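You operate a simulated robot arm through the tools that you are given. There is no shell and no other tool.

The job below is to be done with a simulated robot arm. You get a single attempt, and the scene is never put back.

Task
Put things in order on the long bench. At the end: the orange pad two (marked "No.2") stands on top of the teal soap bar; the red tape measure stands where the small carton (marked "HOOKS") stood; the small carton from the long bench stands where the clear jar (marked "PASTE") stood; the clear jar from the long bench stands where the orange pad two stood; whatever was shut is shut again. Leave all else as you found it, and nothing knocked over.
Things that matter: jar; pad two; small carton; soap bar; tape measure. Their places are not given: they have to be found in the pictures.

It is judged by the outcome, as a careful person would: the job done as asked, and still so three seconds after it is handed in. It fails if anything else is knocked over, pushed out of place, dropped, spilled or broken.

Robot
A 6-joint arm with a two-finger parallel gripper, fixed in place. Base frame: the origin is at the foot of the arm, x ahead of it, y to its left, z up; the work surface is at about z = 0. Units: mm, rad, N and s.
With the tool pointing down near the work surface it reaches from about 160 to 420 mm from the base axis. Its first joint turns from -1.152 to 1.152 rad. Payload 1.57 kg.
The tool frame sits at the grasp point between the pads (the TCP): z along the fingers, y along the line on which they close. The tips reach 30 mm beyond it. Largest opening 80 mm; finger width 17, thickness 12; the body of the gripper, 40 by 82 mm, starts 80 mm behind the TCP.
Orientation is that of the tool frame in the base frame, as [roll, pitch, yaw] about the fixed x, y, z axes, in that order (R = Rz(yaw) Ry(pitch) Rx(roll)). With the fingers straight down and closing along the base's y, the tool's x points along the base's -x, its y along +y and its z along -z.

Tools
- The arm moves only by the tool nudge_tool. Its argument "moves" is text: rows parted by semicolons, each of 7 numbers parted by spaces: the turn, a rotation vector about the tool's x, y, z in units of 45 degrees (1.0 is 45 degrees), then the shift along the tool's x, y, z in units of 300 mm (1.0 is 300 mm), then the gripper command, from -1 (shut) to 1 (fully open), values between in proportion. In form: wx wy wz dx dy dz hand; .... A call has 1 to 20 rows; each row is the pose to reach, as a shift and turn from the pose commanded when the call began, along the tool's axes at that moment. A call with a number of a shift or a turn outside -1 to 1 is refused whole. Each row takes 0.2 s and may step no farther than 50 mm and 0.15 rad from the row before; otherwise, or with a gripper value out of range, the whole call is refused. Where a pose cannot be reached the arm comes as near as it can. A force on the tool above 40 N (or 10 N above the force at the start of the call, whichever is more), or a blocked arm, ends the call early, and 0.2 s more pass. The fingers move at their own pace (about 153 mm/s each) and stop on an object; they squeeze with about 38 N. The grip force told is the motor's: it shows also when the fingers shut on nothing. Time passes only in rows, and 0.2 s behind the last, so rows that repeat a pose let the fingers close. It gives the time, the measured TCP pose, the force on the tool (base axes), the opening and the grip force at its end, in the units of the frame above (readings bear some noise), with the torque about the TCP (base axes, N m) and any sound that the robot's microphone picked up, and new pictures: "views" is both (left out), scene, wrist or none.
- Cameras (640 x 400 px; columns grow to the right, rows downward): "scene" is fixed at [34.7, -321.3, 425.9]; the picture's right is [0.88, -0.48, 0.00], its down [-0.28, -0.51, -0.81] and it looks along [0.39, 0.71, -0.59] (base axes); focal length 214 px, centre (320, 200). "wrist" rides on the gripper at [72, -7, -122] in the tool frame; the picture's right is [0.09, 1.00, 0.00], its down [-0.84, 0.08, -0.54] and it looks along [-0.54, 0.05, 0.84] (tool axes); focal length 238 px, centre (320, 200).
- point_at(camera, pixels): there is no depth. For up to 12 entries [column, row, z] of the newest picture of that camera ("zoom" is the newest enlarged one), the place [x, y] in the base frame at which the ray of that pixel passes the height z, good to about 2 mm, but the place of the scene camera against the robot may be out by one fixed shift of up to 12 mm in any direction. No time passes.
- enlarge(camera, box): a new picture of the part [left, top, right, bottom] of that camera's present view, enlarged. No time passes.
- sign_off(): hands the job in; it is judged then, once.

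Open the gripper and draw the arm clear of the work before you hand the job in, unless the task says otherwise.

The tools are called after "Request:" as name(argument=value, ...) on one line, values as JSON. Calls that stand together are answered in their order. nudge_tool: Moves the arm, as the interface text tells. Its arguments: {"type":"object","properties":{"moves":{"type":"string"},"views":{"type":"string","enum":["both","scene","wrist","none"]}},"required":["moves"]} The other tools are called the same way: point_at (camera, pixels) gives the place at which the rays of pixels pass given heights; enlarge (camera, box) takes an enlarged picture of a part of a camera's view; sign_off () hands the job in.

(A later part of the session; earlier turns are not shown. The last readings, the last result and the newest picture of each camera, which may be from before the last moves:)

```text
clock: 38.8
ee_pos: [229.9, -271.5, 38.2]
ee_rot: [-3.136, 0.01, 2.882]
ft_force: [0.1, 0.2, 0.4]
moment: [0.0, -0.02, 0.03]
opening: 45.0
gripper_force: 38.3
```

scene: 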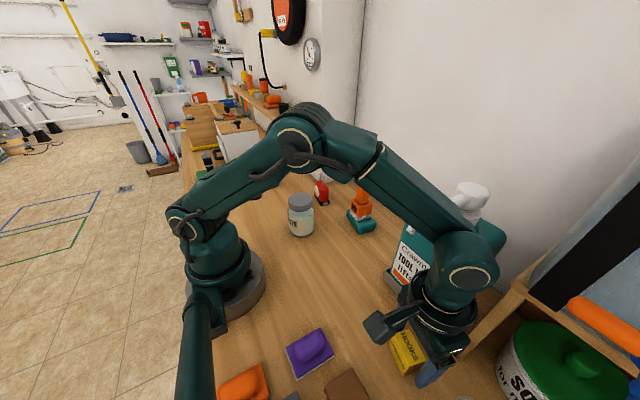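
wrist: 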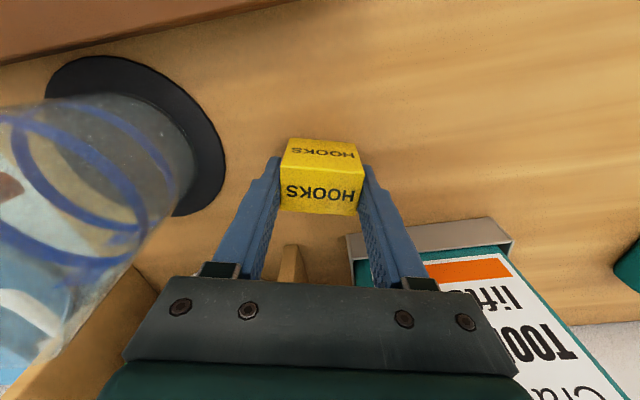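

Carton gripped at 45 mm. I lift straight up 65 mm and check whether the pump springs back.

Request:
nudge_tool(moves="0 0 0 0 0 -0.03 -1; 0 0 0 0 0 -0.07 -1; 0 0 0 0 0 -0.12 -1; 0 0 0 0 0 -0.17 -1; 0 0 0 0 0 -0.2133 -1; 0 0 0 0 0 -0.2133 -1", views="both")

Request:
enlarge(camera="scene", box=[360, 140, 520, 300])

```text
clock: 40.2
ee_pos: [229.5, -267.7, 101.4]
ee_rot: [-3.141, 0.0, 2.89]
ft_force: [0.6, -0.1, 0.0]
moment: [0.0, 0.0, -0.01]
opening: 45.0
gripper_force: 37.7
```

scene: 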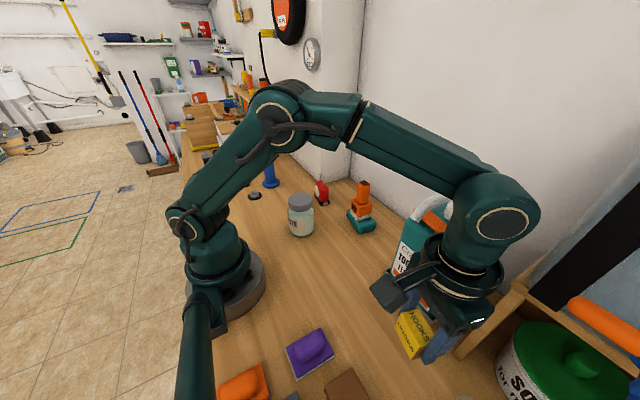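
wrist: 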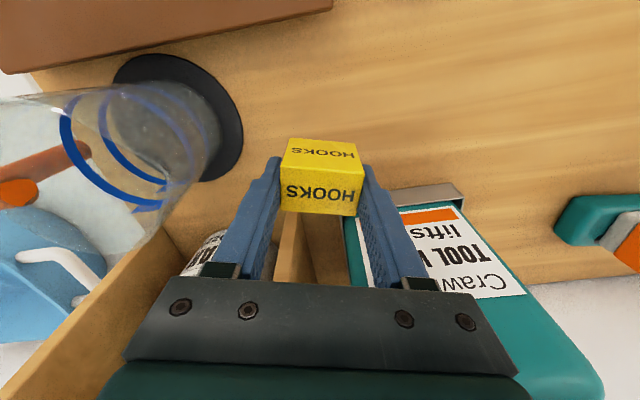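

```text
2.50 times, centred on (440, 220) of scene
```

zoom: 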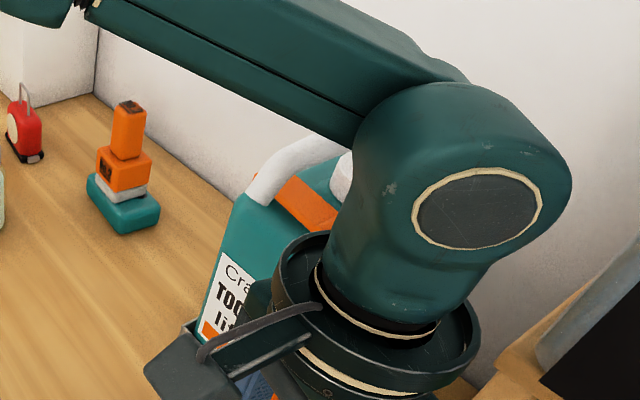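

The nozzle tip is back at scene (417,219), its original place, so the pump sprang back and the bottle is unmoved. I continue up to z=190 and retreat by the inner route to about (192,-60).

Request:
nudge_tool(moves="0 0 0 0 0 -0.1 -1; 0 0 0 0 0 -0.2 -1; 0 0 0 0 0 -0.3 -1; 0 0 0 0.09 -0.006 -0.3 -1; 0 0 0 0.18 -0.012 -0.3 -1; 0 0 0 0.2737 -0.018 -0.3 -1; 0 0 -0.05 0.302 0.093 -0.3 -1; 0 0 -0.1 0.331 0.204 -0.3 -1; 0 0 -0.15 0.3597 0.314 -0.3 -1; 0 0 -0.2 0.34 0.423 -0.3 -1; 0 0 -0.26 0.32 0.532 -0.3 -1; 0 0 -0.32 0.3 0.64 -0.3 -1; 0 0 -0.32 0.3 0.64 -0.3 -1", views="both")

Request:
enlarge(camera="scene", box=[340, 150, 640, 338])

```text
clock: 43.0
ee_pos: [190.1, -60.0, 189.9]
ee_rot: [-3.14, -0.001, 3.139]
ft_force: [0.1, 0.8, -0.2]
moment: [-0.01, 0.0, -0.03]
opening: 45.1
gripper_force: 38.4
```

scene: 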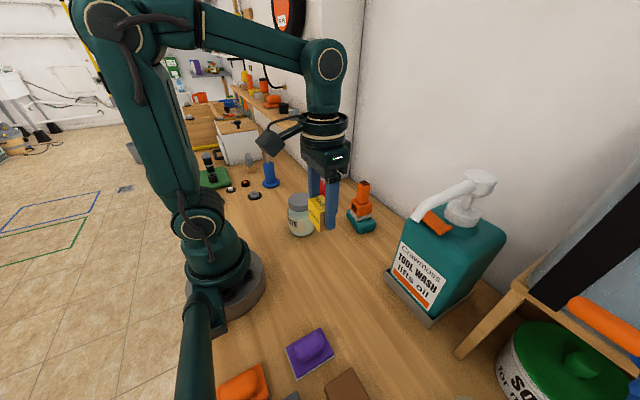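
wrist: 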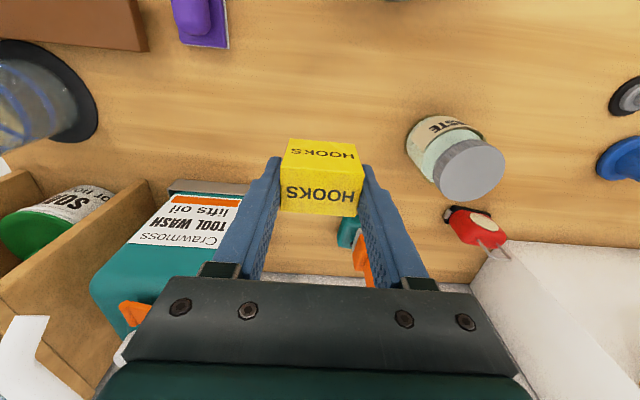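

```text
2.13 times, centred on (490, 244) of scene
```

zoom: 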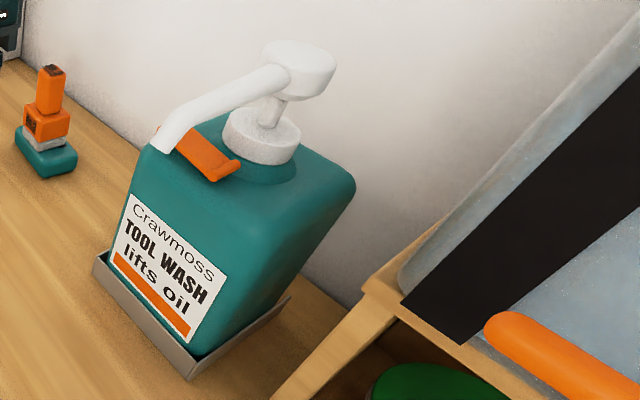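

The bottle, pump and tray look exactly as at the start, with nothing spilled. I carry the carton at z=190 over towards the jar's former spot (190.3, 229.7).

Request:
point_at(camera="wrist", pixels=[[320, 47, 0], [320, 47, 50], [320, 47, 100], [320, 47, 150], [320, 47, 200]])

Request:
nudge_tool(moves="0 0 0 0 0.13 0 -1; 0 0 0 0 0.28 0 -1; 0 0 0 0 0.43 0 -1; 0 0 0 0 0.58 0 -1; 0 0 0 0 0.73 0 -1; 0 0 0 0 0.86 0 -1; 0 0 0 0 0.96 0 -1; 0 0 0 0 0.96 0 -1", views="both")

Request:
point_at(camera="wrist", pixels=[[320, 47, 0], [320, 47, 50], [320, 47, 100], [320, 47, 150], [320, 47, 200]])

```text
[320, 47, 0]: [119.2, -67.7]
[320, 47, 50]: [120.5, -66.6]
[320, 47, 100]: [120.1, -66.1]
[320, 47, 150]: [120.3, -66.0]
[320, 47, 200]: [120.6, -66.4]
```

```text
clock: 44.8
ee_pos: [190.2, 227.5, 191.4]
ee_rot: [-3.141, 0.002, 3.14]
ft_force: [0.4, -0.1, -1.2]
moment: [0.0, 0.02, -0.02]
opening: 45.1
gripper_force: 37.7
```

scene: 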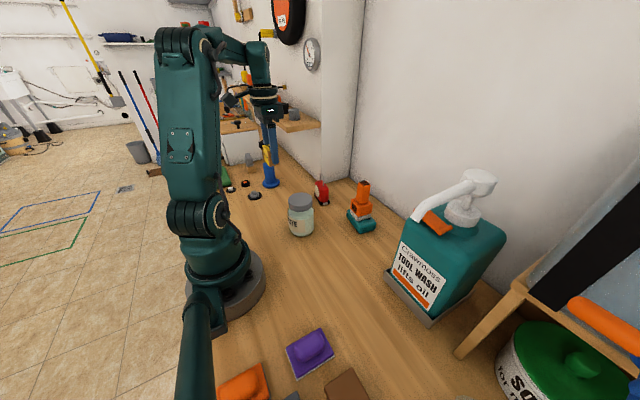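
wrist: 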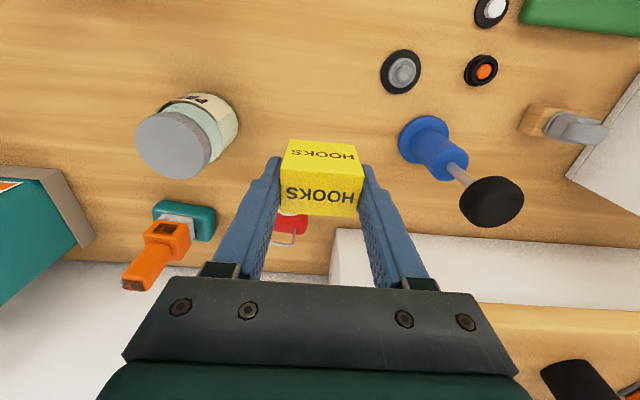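

```text
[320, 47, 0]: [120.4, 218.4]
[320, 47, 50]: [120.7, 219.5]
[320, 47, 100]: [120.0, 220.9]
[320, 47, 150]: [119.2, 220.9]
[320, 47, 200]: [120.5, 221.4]
```

The TCP is ≈(192,227). I trim to the jar's old spot and lower 148 mm to just above the bench.

Request:
nudge_tool(moves="0 0 0 0.003 0.008 0 -1; 0 0 0 0.003 0.008 0.12 -1; 0 0 0 0.003 0.008 0.24 -1; 0 0 0 0.003 0.008 0.36 -1; 0 0 0 0.003 0.008 0.44 -1; 0 0 0 0.003 0.008 0.48 -1; 0 0 0 0.003 0.008 0.493 -1; 0 0 0 0.003 0.008 0.493 -1", views="both")

Request:
enlarge(camera="scene", box=[235, 140, 325, 240])

Request:
point_at(camera="wrist", pixels=[[320, 47, 0], [320, 47, 20], [320, 47, 40], [320, 47, 60], [320, 47, 80]])

```text
clock: 46.6
ee_pos: [190.0, 229.8, 41.8]
ee_rot: [3.141, 0.0, 3.139]
ft_force: [0.0, -0.5, 0.3]
moment: [0.02, 0.0, -0.01]
opening: 45.2
gripper_force: 36.9
```

scene: 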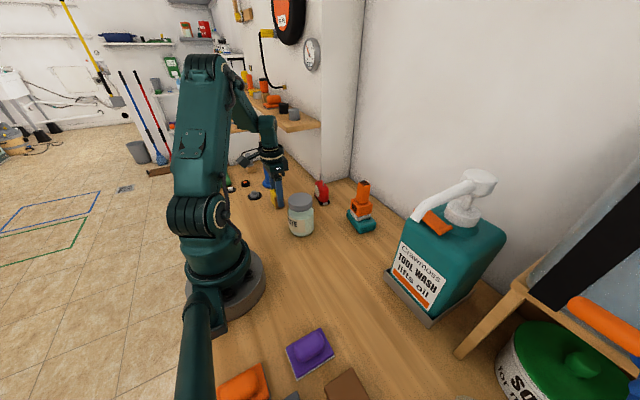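
wrist: 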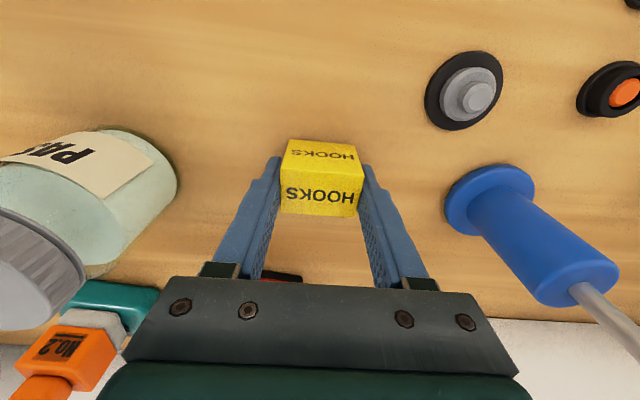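

```text
4.00 times, centred on (280, 190) of scene
```

zoom: 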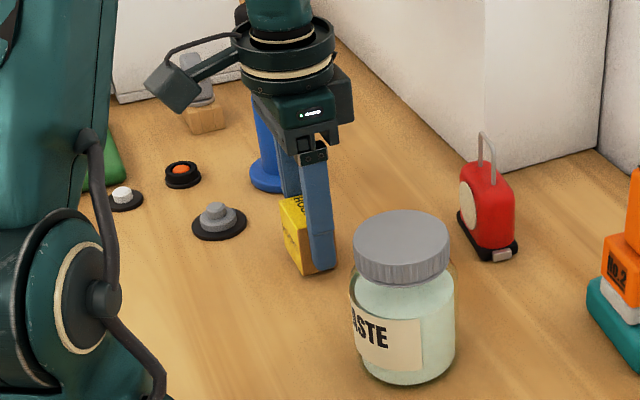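

```text
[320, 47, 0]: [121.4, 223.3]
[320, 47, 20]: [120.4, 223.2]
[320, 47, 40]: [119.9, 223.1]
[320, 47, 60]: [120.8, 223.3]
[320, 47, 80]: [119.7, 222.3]
```

The carton is at ≈(191,230), a few mm over the bench. I lower in 1 mm rows until it touches.

Request:
nudge_tool(moves="0 0 0 0.003 0 0.0033 -1; 0 0 0 0.003 0 0.0067 -1; 0 0 0 0.003 0 0.01 -1", views="none")

```text
clock: 47.4
ee_pos: [188.5, 229.6, 39.1]
ee_rot: [3.14, -0.002, 3.14]
ft_force: [-0.2, 0.5, -1.3]
moment: [0.02, 0.01, -0.01]
opening: 44.8
gripper_force: 38.4
```

No contact yet (z≈39). I lower in 0.6 mm rows, about 1.5 mm more.

Request:
nudge_tool(moves="0 0 0 0 0 0.002 -1; 0 0 0 0 0 0.004 -1; 0 0 0 0 0 0.005 -1", views="none")

```text
clock: 48.2
ee_pos: [188.6, 230.9, 38.4]
ee_rot: [-3.141, 0.001, 3.139]
ft_force: [-2.2, -5.3, 14.4]
moment: [-0.13, -0.08, -0.06]
opening: 45.4
gripper_force: 37.7
```

Contact (14 N). I ease up 0.5 mm and open to 60 mm.

Request:
nudge_tool(moves="0 0 0 0 0 -0.0015 -1; 0 0 0 0 0 -0.0017 0.3; 0 0 0 0 0 -0.0017 0.5; 0 0 0 0 0 -0.0017 0.5", views="both")

Request:
enlarge(camera="wrist", box=[200, 80, 440, 260])

```text
clock: 49.2
ee_pos: [189.1, 230.1, 38.5]
ee_rot: [-3.141, 0.0, 3.14]
ft_force: [0.2, 0.3, 0.1]
moment: [0.0, 0.04, -0.03]
opening: 60.2
gripper_force: 0.0
```

scene: 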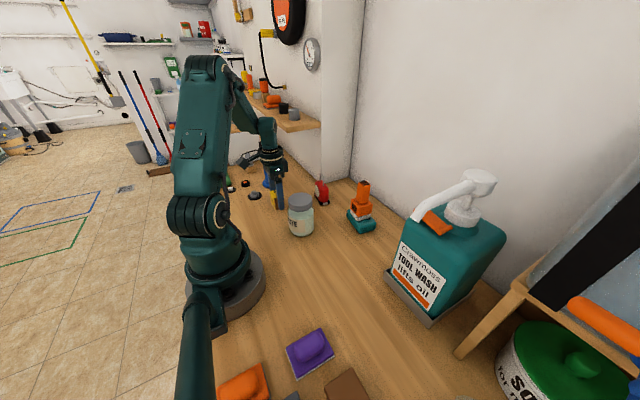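
wrist: 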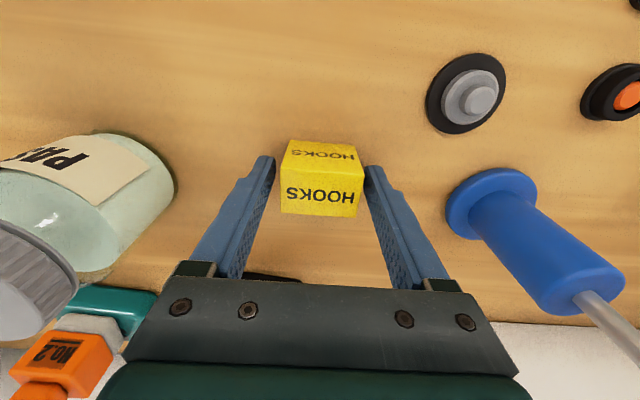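

```text
2.22 times, centred on (320, 170) of wrist
```

zoom: 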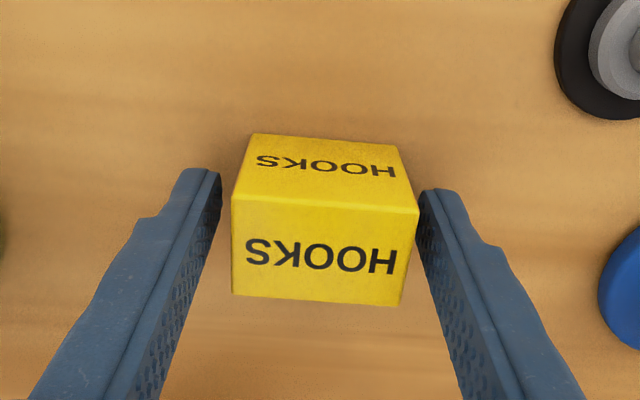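

The carton stands at the jar's old spot. I rise straight up to z≈200 and then go over toward the tape near (310,165) to measure it.

Request:
nudge_tool(moves="0 0 0 0 0 -0.04 0.5; 0 0 0 0 0 -0.12 0.5; 0 0 0 0 0 -0.26 0.5; 0 0 0 0 0 -0.4 0.5; 0 0 0 0 0 -0.54 0.5; 0 0 0 -0.12 -0.07 -0.54 1; 0 0 0 -0.24 -0.14 -0.54 1; 0 0 0 -0.36 -0.2 -0.54 1; 0 0 0 -0.36 -0.2 -0.54 1", views="both")

Request:
enlarge(camera="wrist", box=[220, 60, 420, 220])

Request:
enlarge(camera="scene", box=[235, 150, 385, 250])

```text
clock: 51.2
ee_pos: [295.6, 170.6, 198.2]
ee_rot: [3.141, 0.001, -3.14]
ft_force: [0.0, 0.4, -0.6]
moment: [0.02, -0.02, 0.01]
opening: 80.0
gripper_force: 0.1
```

scene: 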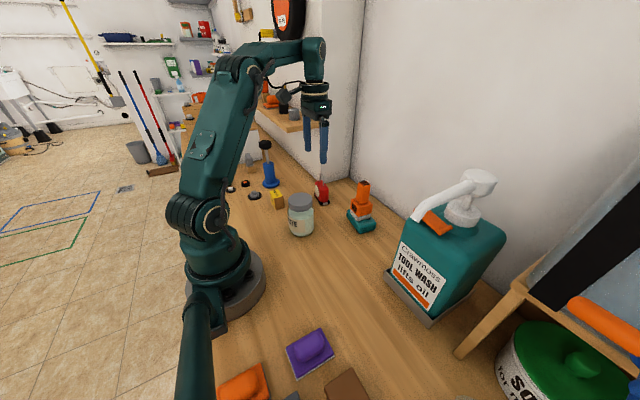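
wrist: 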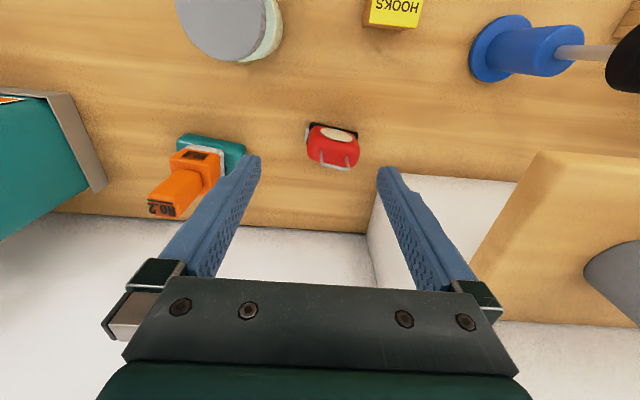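

```text
2.50 times, centred on (320, 140) of wrist
```

zoom: 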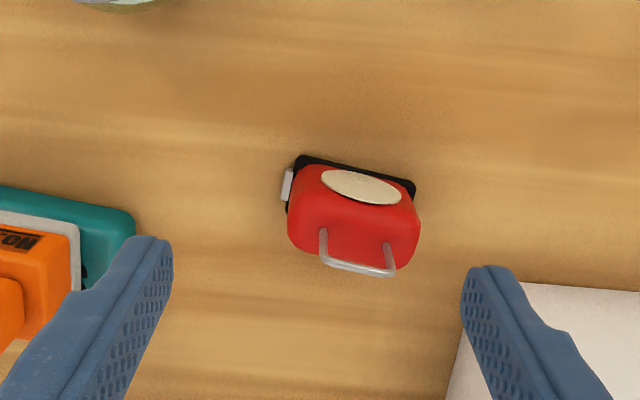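

```text
4.00 times, centred on (310, 200) of scene
```

zoom: 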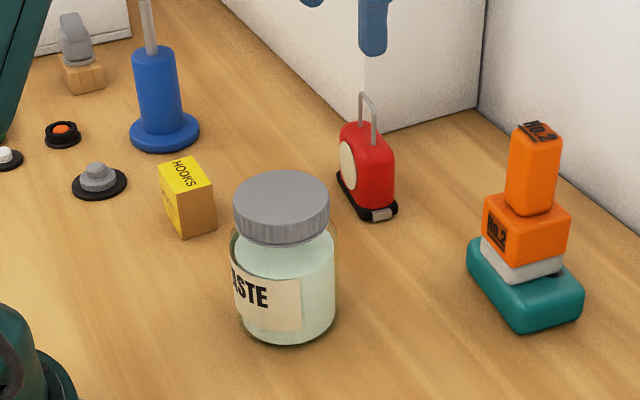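

The tape's handle top triangulates to ≈(329,189,94) and its body top to z≈64, long axis turned ≈8° from y. I move above it at z≈150, turned to match, for a close look.

Request:
nudge_tool(moves="0 0 0.06 -0.05 0.03 0 1; 0 0 0.12 -0.1 0.06 0.05 1; 0 0 0.187 -0.105 0.062 0.1 1; 0 0 0.187 -0.105 0.062 0.16 1; 0 0 0.187 -0.105 0.062 0.16 1", views="both")

Request:
enlarge(camera="wrist", box=[240, 80, 400, 220])

Request:
enlarge(camera="scene", box=[290, 150, 370, 230])

Request:
point_at(camera="wrist", pixels=[[320, 47, 0], [320, 47, 20], [320, 47, 40], [320, 47, 60], [320, 47, 80]])

```text
clock: 52.4
ee_pos: [329.0, 188.3, 152.0]
ee_rot: [-3.141, 0.001, 2.993]
ft_force: [0.1, -0.1, -1.0]
moment: [-0.01, 0.01, -0.01]
opening: 80.2
gripper_force: 0.1
```

scene: 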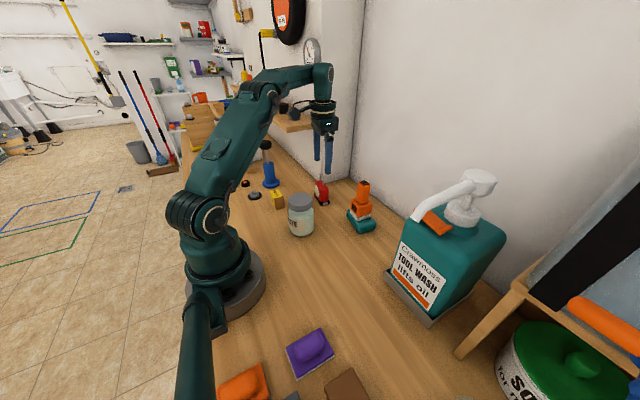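
wrist: 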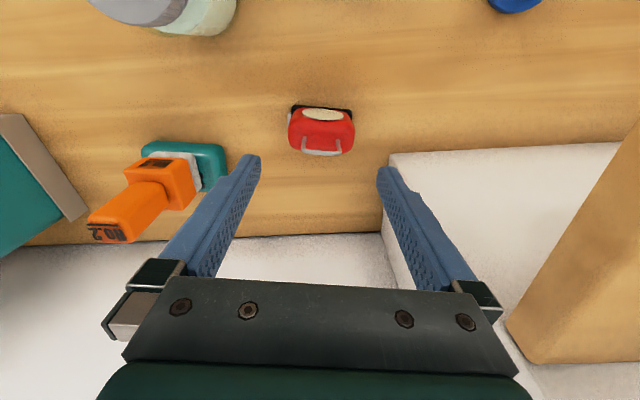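

```text
2.86 times, centred on (320, 150) of wrist
```

zoom: 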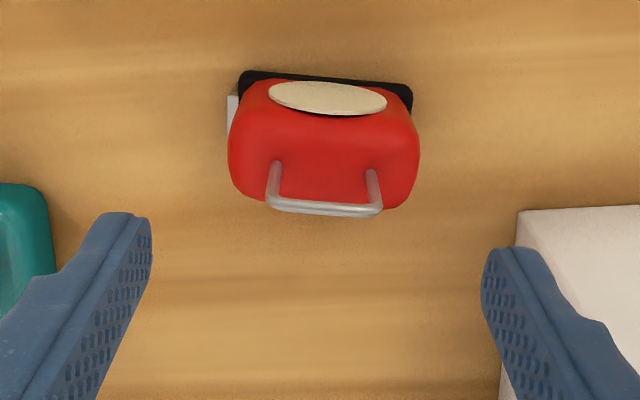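

```text
5.00 times, centred on (330, 190) of scene
```

zoom: 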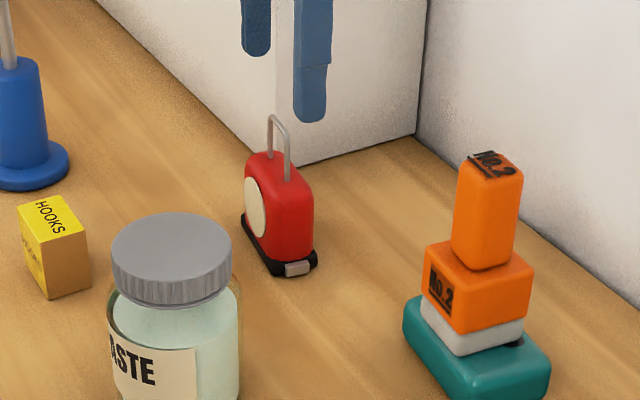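

```text
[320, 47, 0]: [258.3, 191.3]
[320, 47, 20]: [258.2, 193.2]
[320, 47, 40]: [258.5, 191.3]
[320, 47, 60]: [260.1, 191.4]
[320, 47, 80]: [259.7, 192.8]
```

I query the tape's plate corners, body sides and handle from this view.

Request:
point_at(camera="wrist", pixels=[[293, 105.5, 2], [351, 110.5, 2], [292, 105.2, 0], [352.6, 111.5, 0], [287.8, 132.5, 50], [355, 132.5, 50], [303.5, 136.5, 64], [338.5, 140, 64], [320, 153.5, 94], [322, 152.8, 58], [320, 125, 60], [290.5, 140, 55]])

Request:
enlarge(camera="wrist", box=[276, 95, 366, 165])

```text
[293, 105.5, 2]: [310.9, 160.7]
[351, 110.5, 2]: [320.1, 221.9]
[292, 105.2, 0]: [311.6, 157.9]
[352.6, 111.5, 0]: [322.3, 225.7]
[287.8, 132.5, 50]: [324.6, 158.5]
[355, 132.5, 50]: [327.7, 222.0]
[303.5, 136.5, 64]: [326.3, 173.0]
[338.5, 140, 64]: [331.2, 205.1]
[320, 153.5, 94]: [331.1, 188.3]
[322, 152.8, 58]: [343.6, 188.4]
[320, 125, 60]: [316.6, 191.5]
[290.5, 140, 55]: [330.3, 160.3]
```

```text
5.71 times, centred on (321, 130) of wrist
```

zoom: 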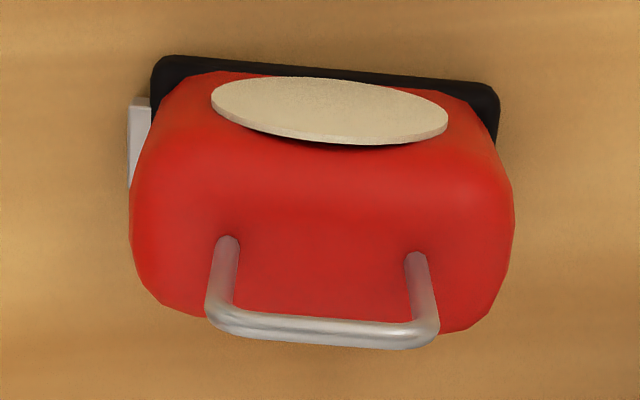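

The tape's centre is ≈(331,189.5), body 63 mm long along the finger line. I shift 1 mm and lower to z≈100, then check before straddling it.

Request:
nudge_tool(moves="0 0 0 0 0.0035 0.05 1; 0 0 0 0 0.0035 0.1 1; 0 0 0 0 0.0035 0.17 1; 0 0 0 0 0.0035 0.17 1", views="both")

Request:
enlarge(camera="wrist", box=[200, 80, 440, 260])

Request:
enlarge(camera="scene", box=[290, 130, 370, 230])

```text
clock: 53.4
ee_pos: [328.7, 189.9, 102.7]
ee_rot: [-3.141, 0.001, 2.991]
ft_force: [-0.4, 0.3, -0.3]
moment: [0.0, 0.0, 0.0]
opening: 80.0
gripper_force: 0.1
```

scene: 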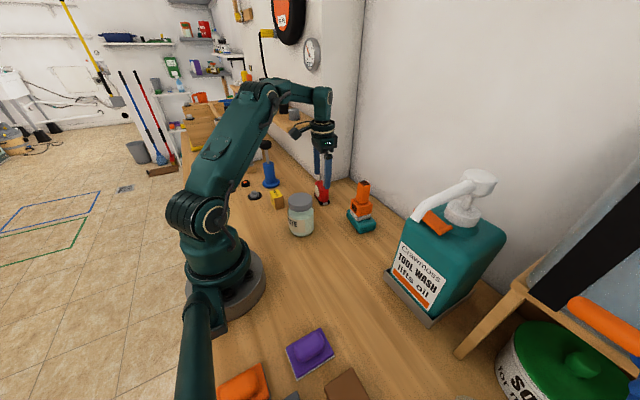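
wrist: 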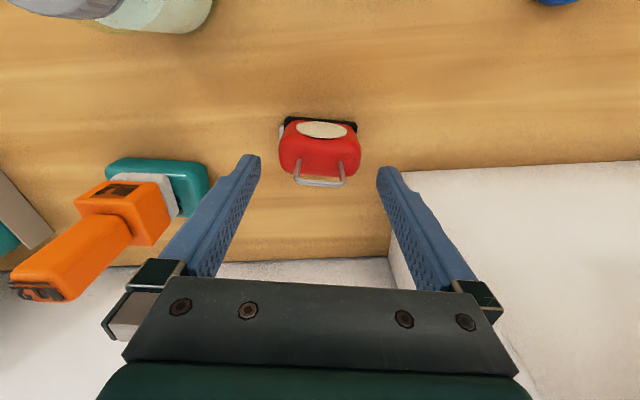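

```text
2.22 times, centred on (320, 170) of wrist
```

zoom: 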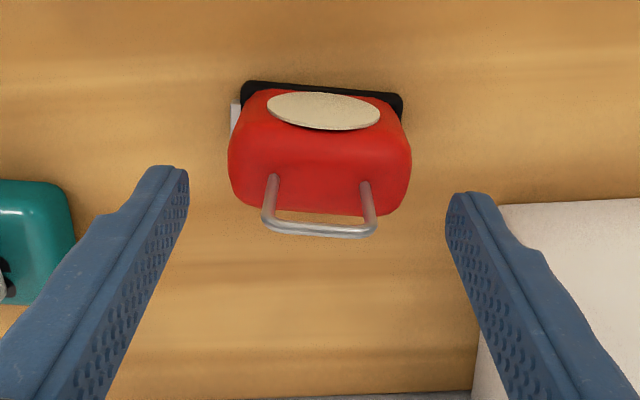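

```text
4.00 times, centred on (330, 180) of scene
```

zoom: 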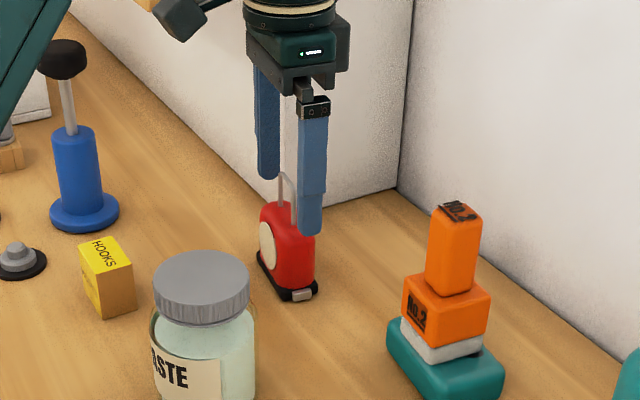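

The tape is centred sideways; its top is about 2.5 mm nearer the base than the tool axis, so I trim that and lower to z≈67 (tips ≈37).

Request:
nudge_tool(moves="0 0 0 0.008 0 0.03 1; 0 0 0 0.008 0 0.06 1; 0 0 0 0.008 0 0.09 1; 0 0 0 0.008 0 0.118 1; 0 0 0 0.008 0 0.118 1", views="both")

Request:
enlarge(camera="wrist", box=[200, 80, 440, 260])

Request:
enlarge(camera="scene", box=[290, 150, 370, 230])

```text
clock: 54.6
ee_pos: [324.3, 189.8, 66.1]
ee_rot: [3.141, 0.0, 2.993]
ft_force: [-0.1, -0.1, 0.1]
moment: [-0.02, -0.01, -0.01]
opening: 79.9
gripper_force: 0.2
```

scene: 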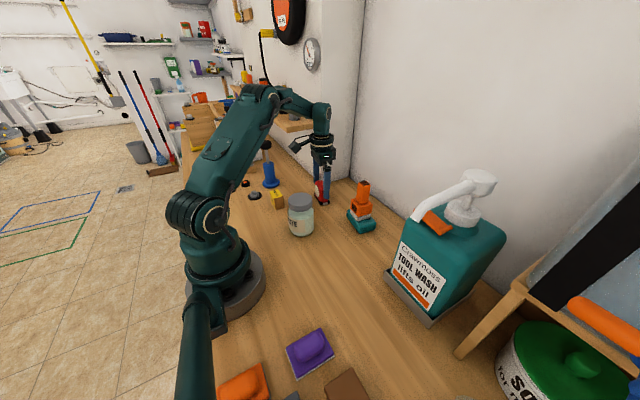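
wrist: 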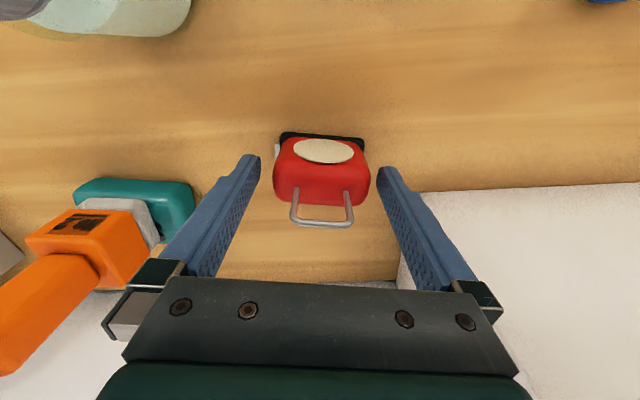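

```text
2.22 times, centred on (320, 170) of wrist
```

zoom: 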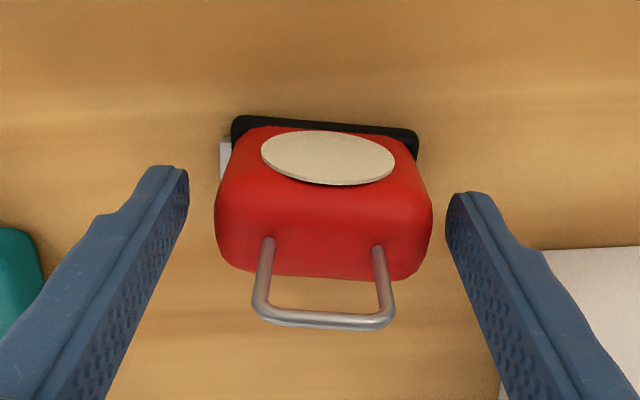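

```text
5.00 times, centred on (330, 190) of scene
```

zoom: 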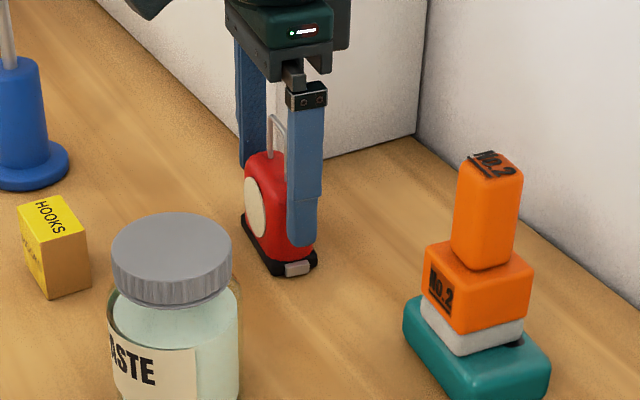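

The fingers straddle the tape's body evenly, tips above the plate. I close on it.

Request:
nudge_tool(moves="0 0 0 0 0 0 0.75; 0 0 0 0 0 0 0.6; 0 0 0 0 0 0 -1; 0 0 0 0 0 0 -1", views="both")

Request:
enlarge(camera="wrist", box=[200, 80, 440, 260])

Request:
point_at(camera="wrist", pixels=[[320, 47, 0], [320, 47, 20], [320, 47, 40], [320, 47, 60], [320, 47, 80]])

```text
clock: 55.6
ee_pos: [325.9, 189.2, 65.2]
ee_rot: [-3.141, -0.001, 2.993]
ft_force: [0.6, 0.4, -0.3]
moment: [0.03, 0.01, -0.01]
opening: 63.2
gripper_force: 37.6
```

scene: 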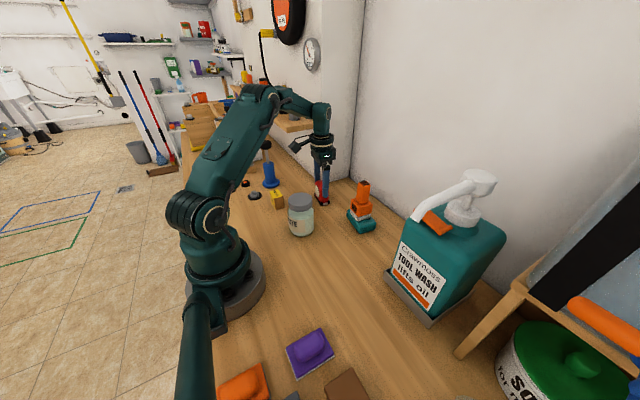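
wrist: 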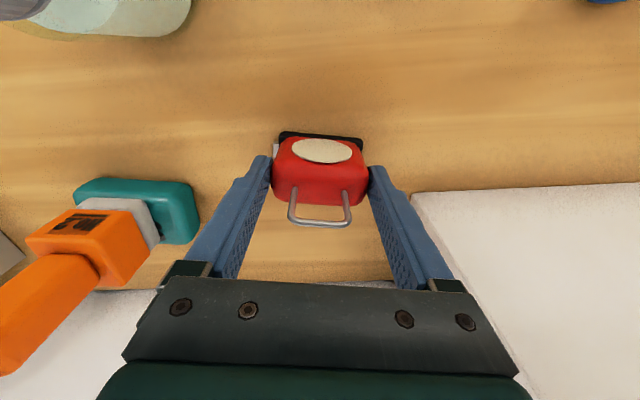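

```text
2.22 times, centred on (320, 170) of wrist
```

zoom: 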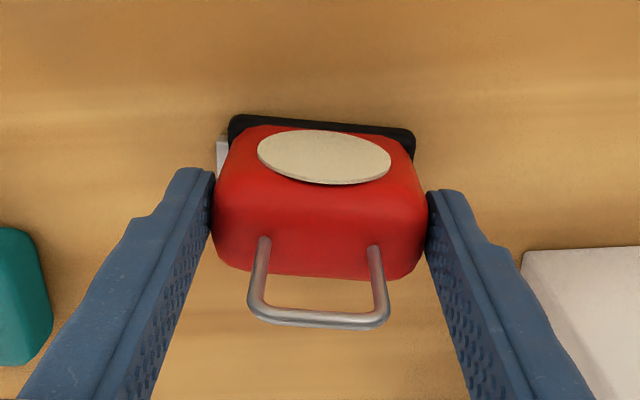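

```text
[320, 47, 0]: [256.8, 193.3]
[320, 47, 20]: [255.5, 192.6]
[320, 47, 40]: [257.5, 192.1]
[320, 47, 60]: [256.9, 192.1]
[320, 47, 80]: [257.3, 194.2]
```

Gripped at 63 mm. I lift slowly, first 125 mm straight up, and check the hang.

Request:
nudge_tool(moves="0 0 0 0 0 -0.02 -1; 0 0 0 0 0 -0.06 -1; 0 0 0 0 0 -0.14 -1; 0 0 0 0 0 -0.23 -1; 0 0 0 0 0 -0.32 -1; 0 0 0 0 0 -0.41 -1; 0 0 0 0 0 -0.41 -1", views="both")

Request:
enlarge(camera="scene", box=[270, 90, 390, 230])

```text
clock: 57.2
ee_pos: [325.6, 188.1, 189.6]
ee_rot: [3.141, 0.001, 2.993]
ft_force: [0.2, -0.2, -1.8]
moment: [-0.03, 0.0, 0.01]
opening: 63.2
gripper_force: 37.7
```

scene: 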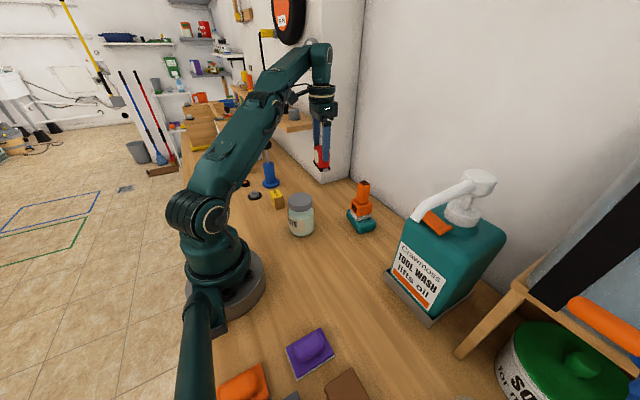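
wrist: 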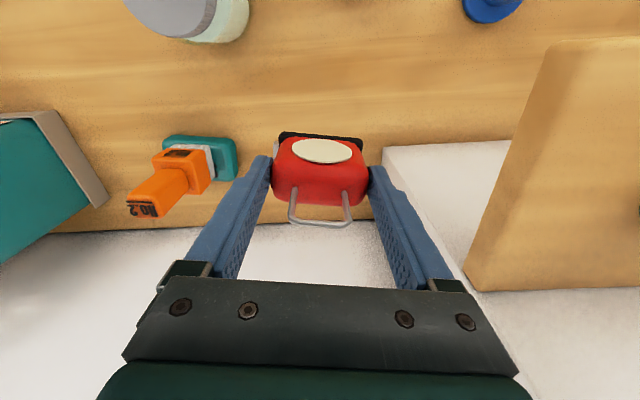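

```text
2.86 times, centred on (330, 160) of scene
```

zoom: 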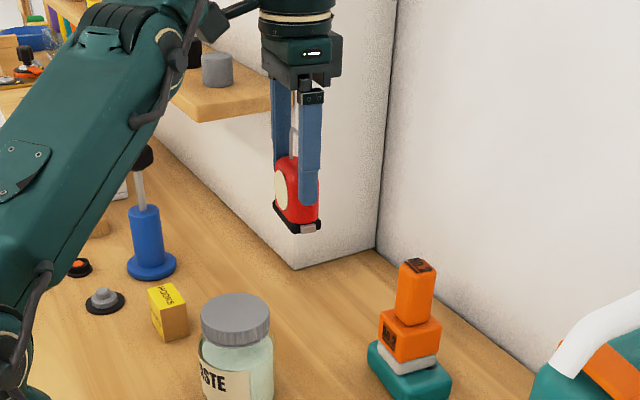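

The tape hangs upright. I bring it inward while rising to z≈230, pass high over the jar, and stop at (192,-60).

Request:
nudge_tool(moves="0 0 0 0.1 -0.07 -0.044 -1; 0 0 0 0.2 -0.14 -0.088 -1; 0 0 0 0.302 -0.21 -0.133 -1; 0 0 0 0.307 -0.346 -0.133 -1; 0 0 0 0.313 -0.482 -0.133 -1; 0 0 0 0.318 -0.618 -0.133 -1; 0 0 0.06 0.324 -0.754 -0.133 -1; 0 0 0.1375 0.329 -0.888 -0.133 -1; 0 0 0.1375 0.329 -0.888 -0.133 -1", views="both")

Request:
point_at(camera="wrist", pixels=[[320, 47, 0], [320, 47, 40], [320, 47, 80], [320, 47, 120], [320, 47, 160]])

```text
clock: 59.2
ee_pos: [188.1, -56.0, 229.4]
ee_rot: [-3.14, 0.001, 2.883]
ft_force: [-0.1, -0.8, -0.9]
moment: [-0.01, 0.0, -0.01]
opening: 63.3
gripper_force: 37.8
```

scene: 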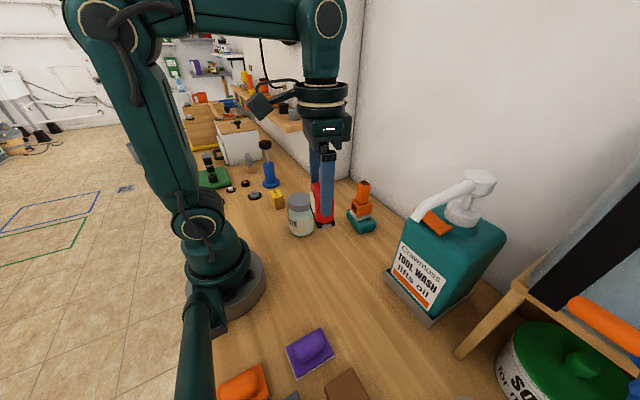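
wrist: 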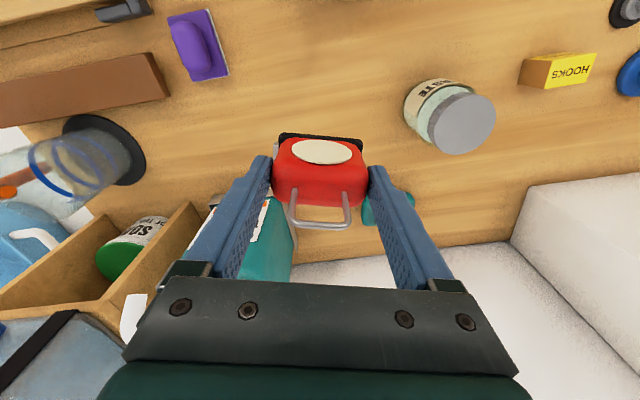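

```text
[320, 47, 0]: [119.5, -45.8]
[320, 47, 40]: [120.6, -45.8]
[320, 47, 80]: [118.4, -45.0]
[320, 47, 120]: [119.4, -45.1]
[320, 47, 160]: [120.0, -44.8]
```

TCP at (191,-57). I follow the inner route to (150,-255), lowering to z≈195.

Request:
nudge_tool(moves="0 0 0 0.018 -0.112 0.02 -1; 0 0 0 0.036 -0.224 0.04 -1; 0 0 0 0.053 -0.335 0.06 -1; 0 0 0 0.024 -0.448 0.08 -1; 0 0 0 -0.006 -0.561 0.1 -1; 0 0 0 -0.035 -0.674 0.117 -1; 0 0 0 -0.035 -0.674 0.117 -1", views="both")

Request:
point_at(camera="wrist", pixels=[[320, 47, 0], [320, 47, 40], [320, 47, 80], [320, 47, 120], [320, 47, 160]])

Request:
enlarge(camera="scene", box=[340, 130, 560, 400])

```text
clock: 60.8
ee_pos: [148.4, -257.0, 193.0]
ee_rot: [3.141, 0.001, 2.885]
ft_force: [-0.2, -0.3, -1.3]
moment: [0.0, 0.0, -0.02]
opening: 63.3
gripper_force: 37.8
```

scene: 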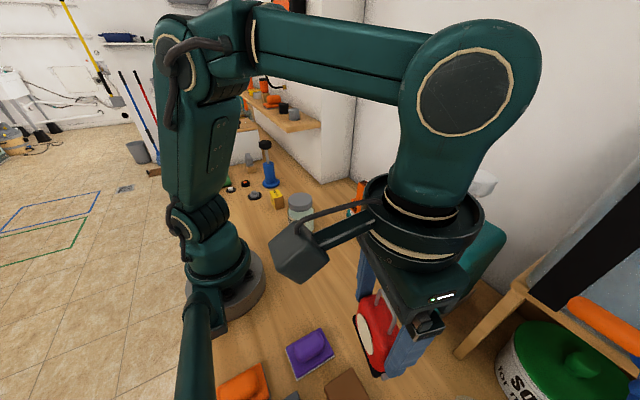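
wrist: 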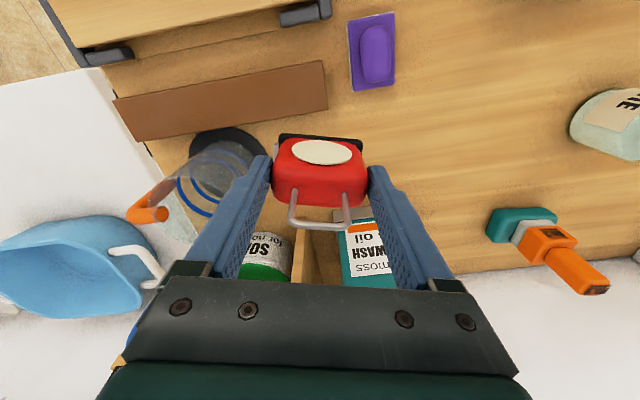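

```text
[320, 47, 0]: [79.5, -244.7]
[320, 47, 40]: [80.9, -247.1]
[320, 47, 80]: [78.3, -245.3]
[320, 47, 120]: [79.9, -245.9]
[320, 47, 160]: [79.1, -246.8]
```

```text
1.48 times, centred on (450, 265) of scene
```

zoom: 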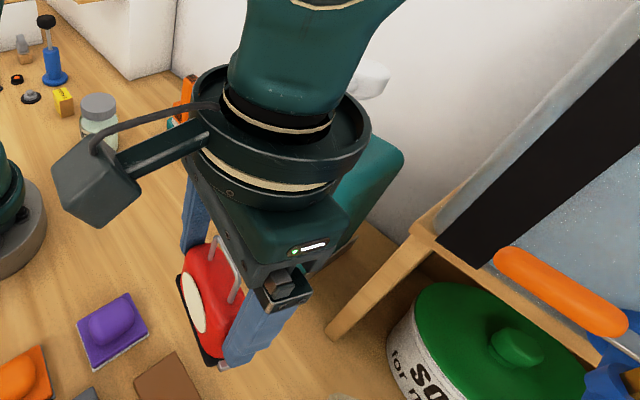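

TCP at (151,-257.5). I move outward to (229,-270) so the tape's footprint centres on the carton's old spot, still at z≈193.

Request:
nudge_tool(moves="0 0 0 -0.09 0.009 0 -1; 0 0 0 -0.18 0.018 0 -1; 0 0 0 -0.2623 0.026 0 -1; 0 0 0 -0.2623 0.026 0 -1", views="both")

Request:
point_at(camera="wrist", pixels=[[320, 47, 0], [320, 47, 40], [320, 47, 80], [320, 47, 120], [320, 47, 160]])

Request:
enlarge(camera="scene", box=[360, 140, 560, 340])

```text
clock: 61.8
ee_pos: [226.8, -268.2, 193.8]
ee_rot: [3.141, 0.0, 2.884]
ft_force: [-0.6, 0.1, -1.4]
moment: [-0.02, 0.02, -0.03]
opening: 63.3
gripper_force: 38.1
```

scene: 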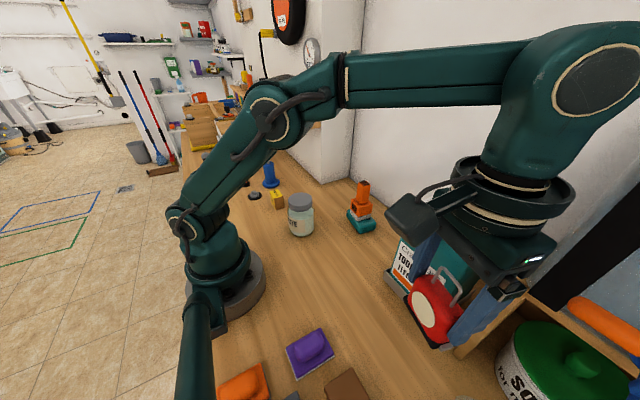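
wrist: 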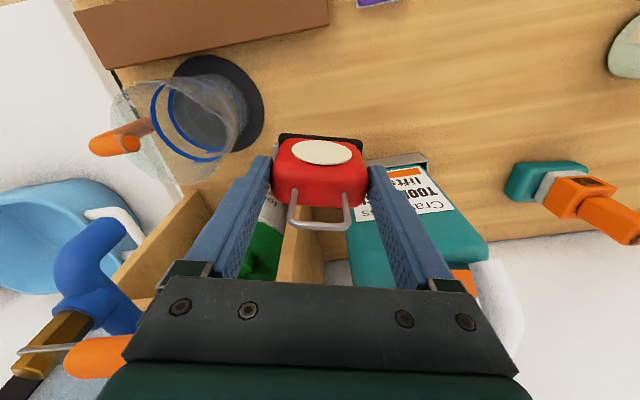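

```text
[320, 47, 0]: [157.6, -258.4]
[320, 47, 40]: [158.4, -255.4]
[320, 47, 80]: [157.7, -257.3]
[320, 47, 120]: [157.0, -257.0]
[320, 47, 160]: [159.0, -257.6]
```

```text
2.00 times, centred on (460, 240) of scene
```

zoom: 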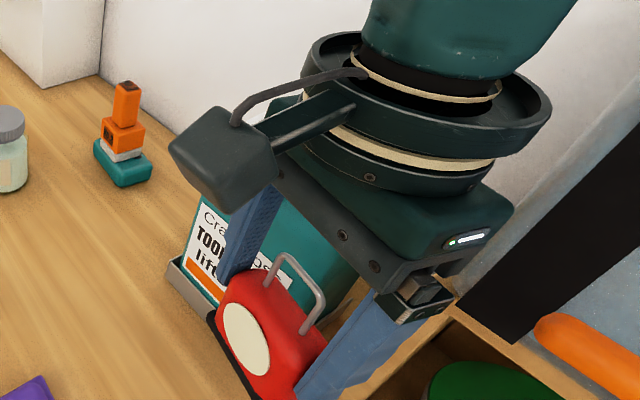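

TCP at (229.3,-268.6); I trim y by −1.3 mm and lower 85 mm, then check the pump.

Request:
nudge_tool(moves="0 0 0 0 -0.0045 0.08 -1; 0 0 0 0 -0.0045 0.17 -1; 0 0 0 0 -0.0045 0.25 -1; 0 0 0 0 -0.0045 0.2833 -1; 0 0 0 0 -0.0045 0.2833 -1", views="both")

Request:
enlarge(camera="scene", box=[360, 140, 520, 300])

Request:
point_at(camera="wrist", pixels=[[320, 47, 0], [320, 47, 40], [320, 47, 80], [320, 47, 20], [320, 47, 60]])

```text
clock: 63.0
ee_pos: [225.4, -270.8, 108.7]
ee_rot: [3.14, -0.001, 2.885]
ft_force: [-0.1, -0.1, -2.4]
moment: [0.01, 0.02, -0.02]
opening: 63.2
gripper_force: 37.9
```

scene: 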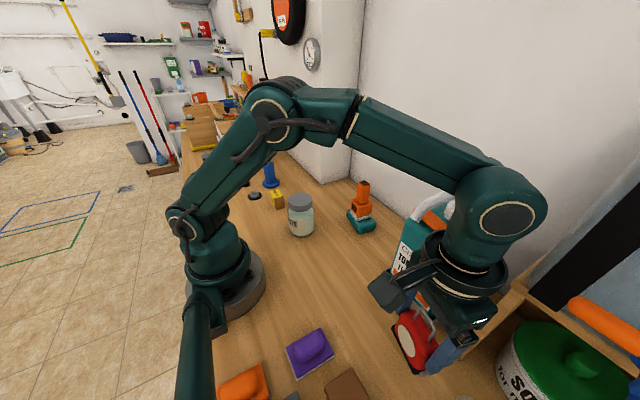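
wrist: 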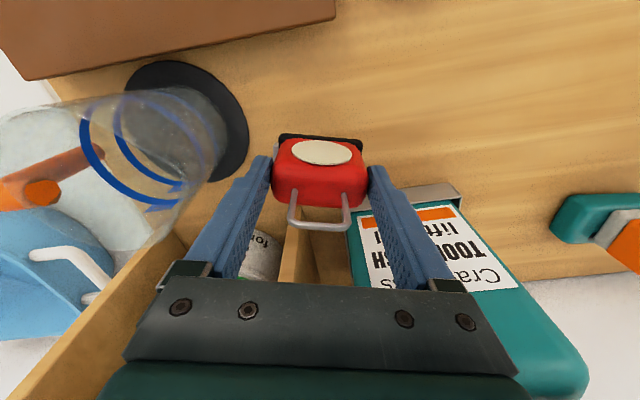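

```text
2.50 times, centred on (440, 220) of scene
```

zoom: 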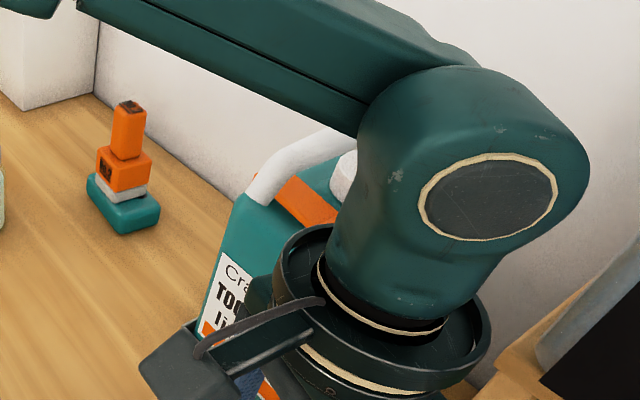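

```text
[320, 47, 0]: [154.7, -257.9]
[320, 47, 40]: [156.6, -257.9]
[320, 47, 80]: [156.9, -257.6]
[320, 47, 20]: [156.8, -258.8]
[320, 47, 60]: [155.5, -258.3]
```

The nozzle tip is still at its rest position (zoom (262,197)). I lower 26 mm more and check again.

Request:
nudge_tool(moves="0 0 0 -0.002 0 0.03 -1; 0 0 0 -0.002 0 0.06 -1; 0 0 0 -0.002 0 0.087 -1; 0 0 0 -0.002 0 0.087 -1", views="both")

Request:
enlarge(camera="scene", box=[360, 140, 520, 300])

Request:
enlarge(camera="scene", box=[340, 260, 520, 400])

```text
clock: 64.0
ee_pos: [228.1, -270.7, 82.3]
ee_rot: [-3.141, -0.001, 2.884]
ft_force: [-0.9, 0.7, -0.9]
moment: [0.03, 0.02, -0.02]
opening: 63.2
gripper_force: 38.0
```

scene: 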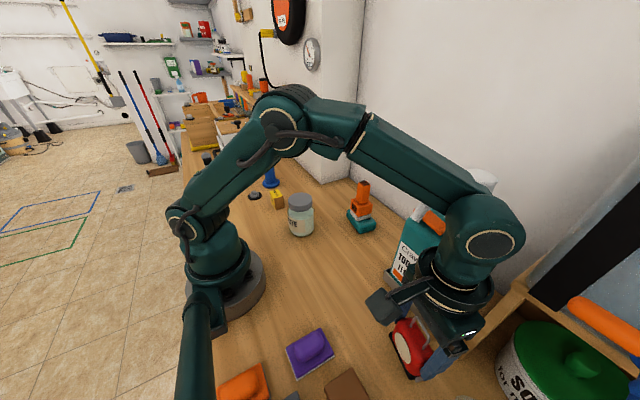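
wrist: 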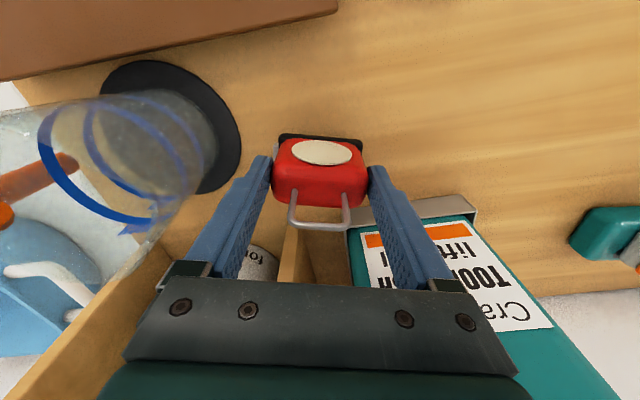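

```text
2.50 times, centred on (440, 220) of scene
```

zoom: 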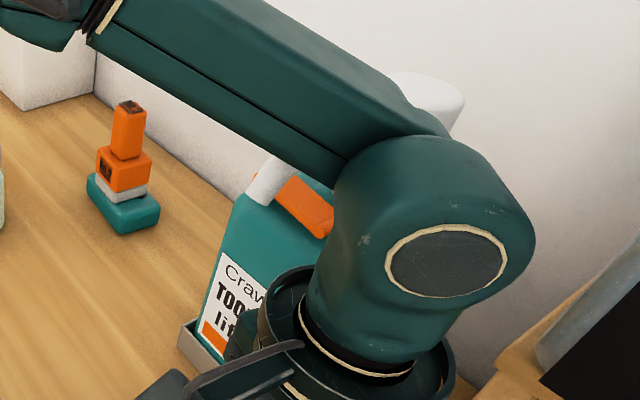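

```text
2.86 times, centred on (430, 330) of scene
```

zoom: 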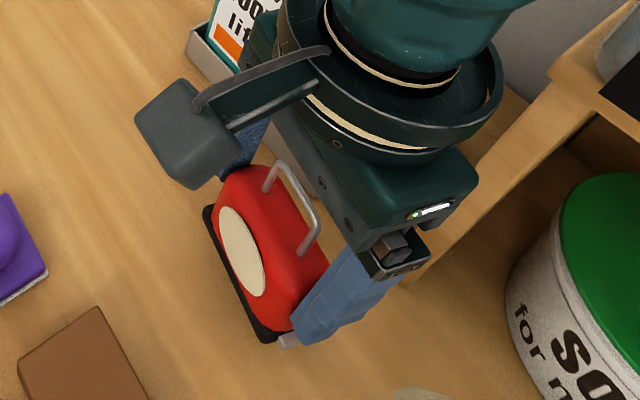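

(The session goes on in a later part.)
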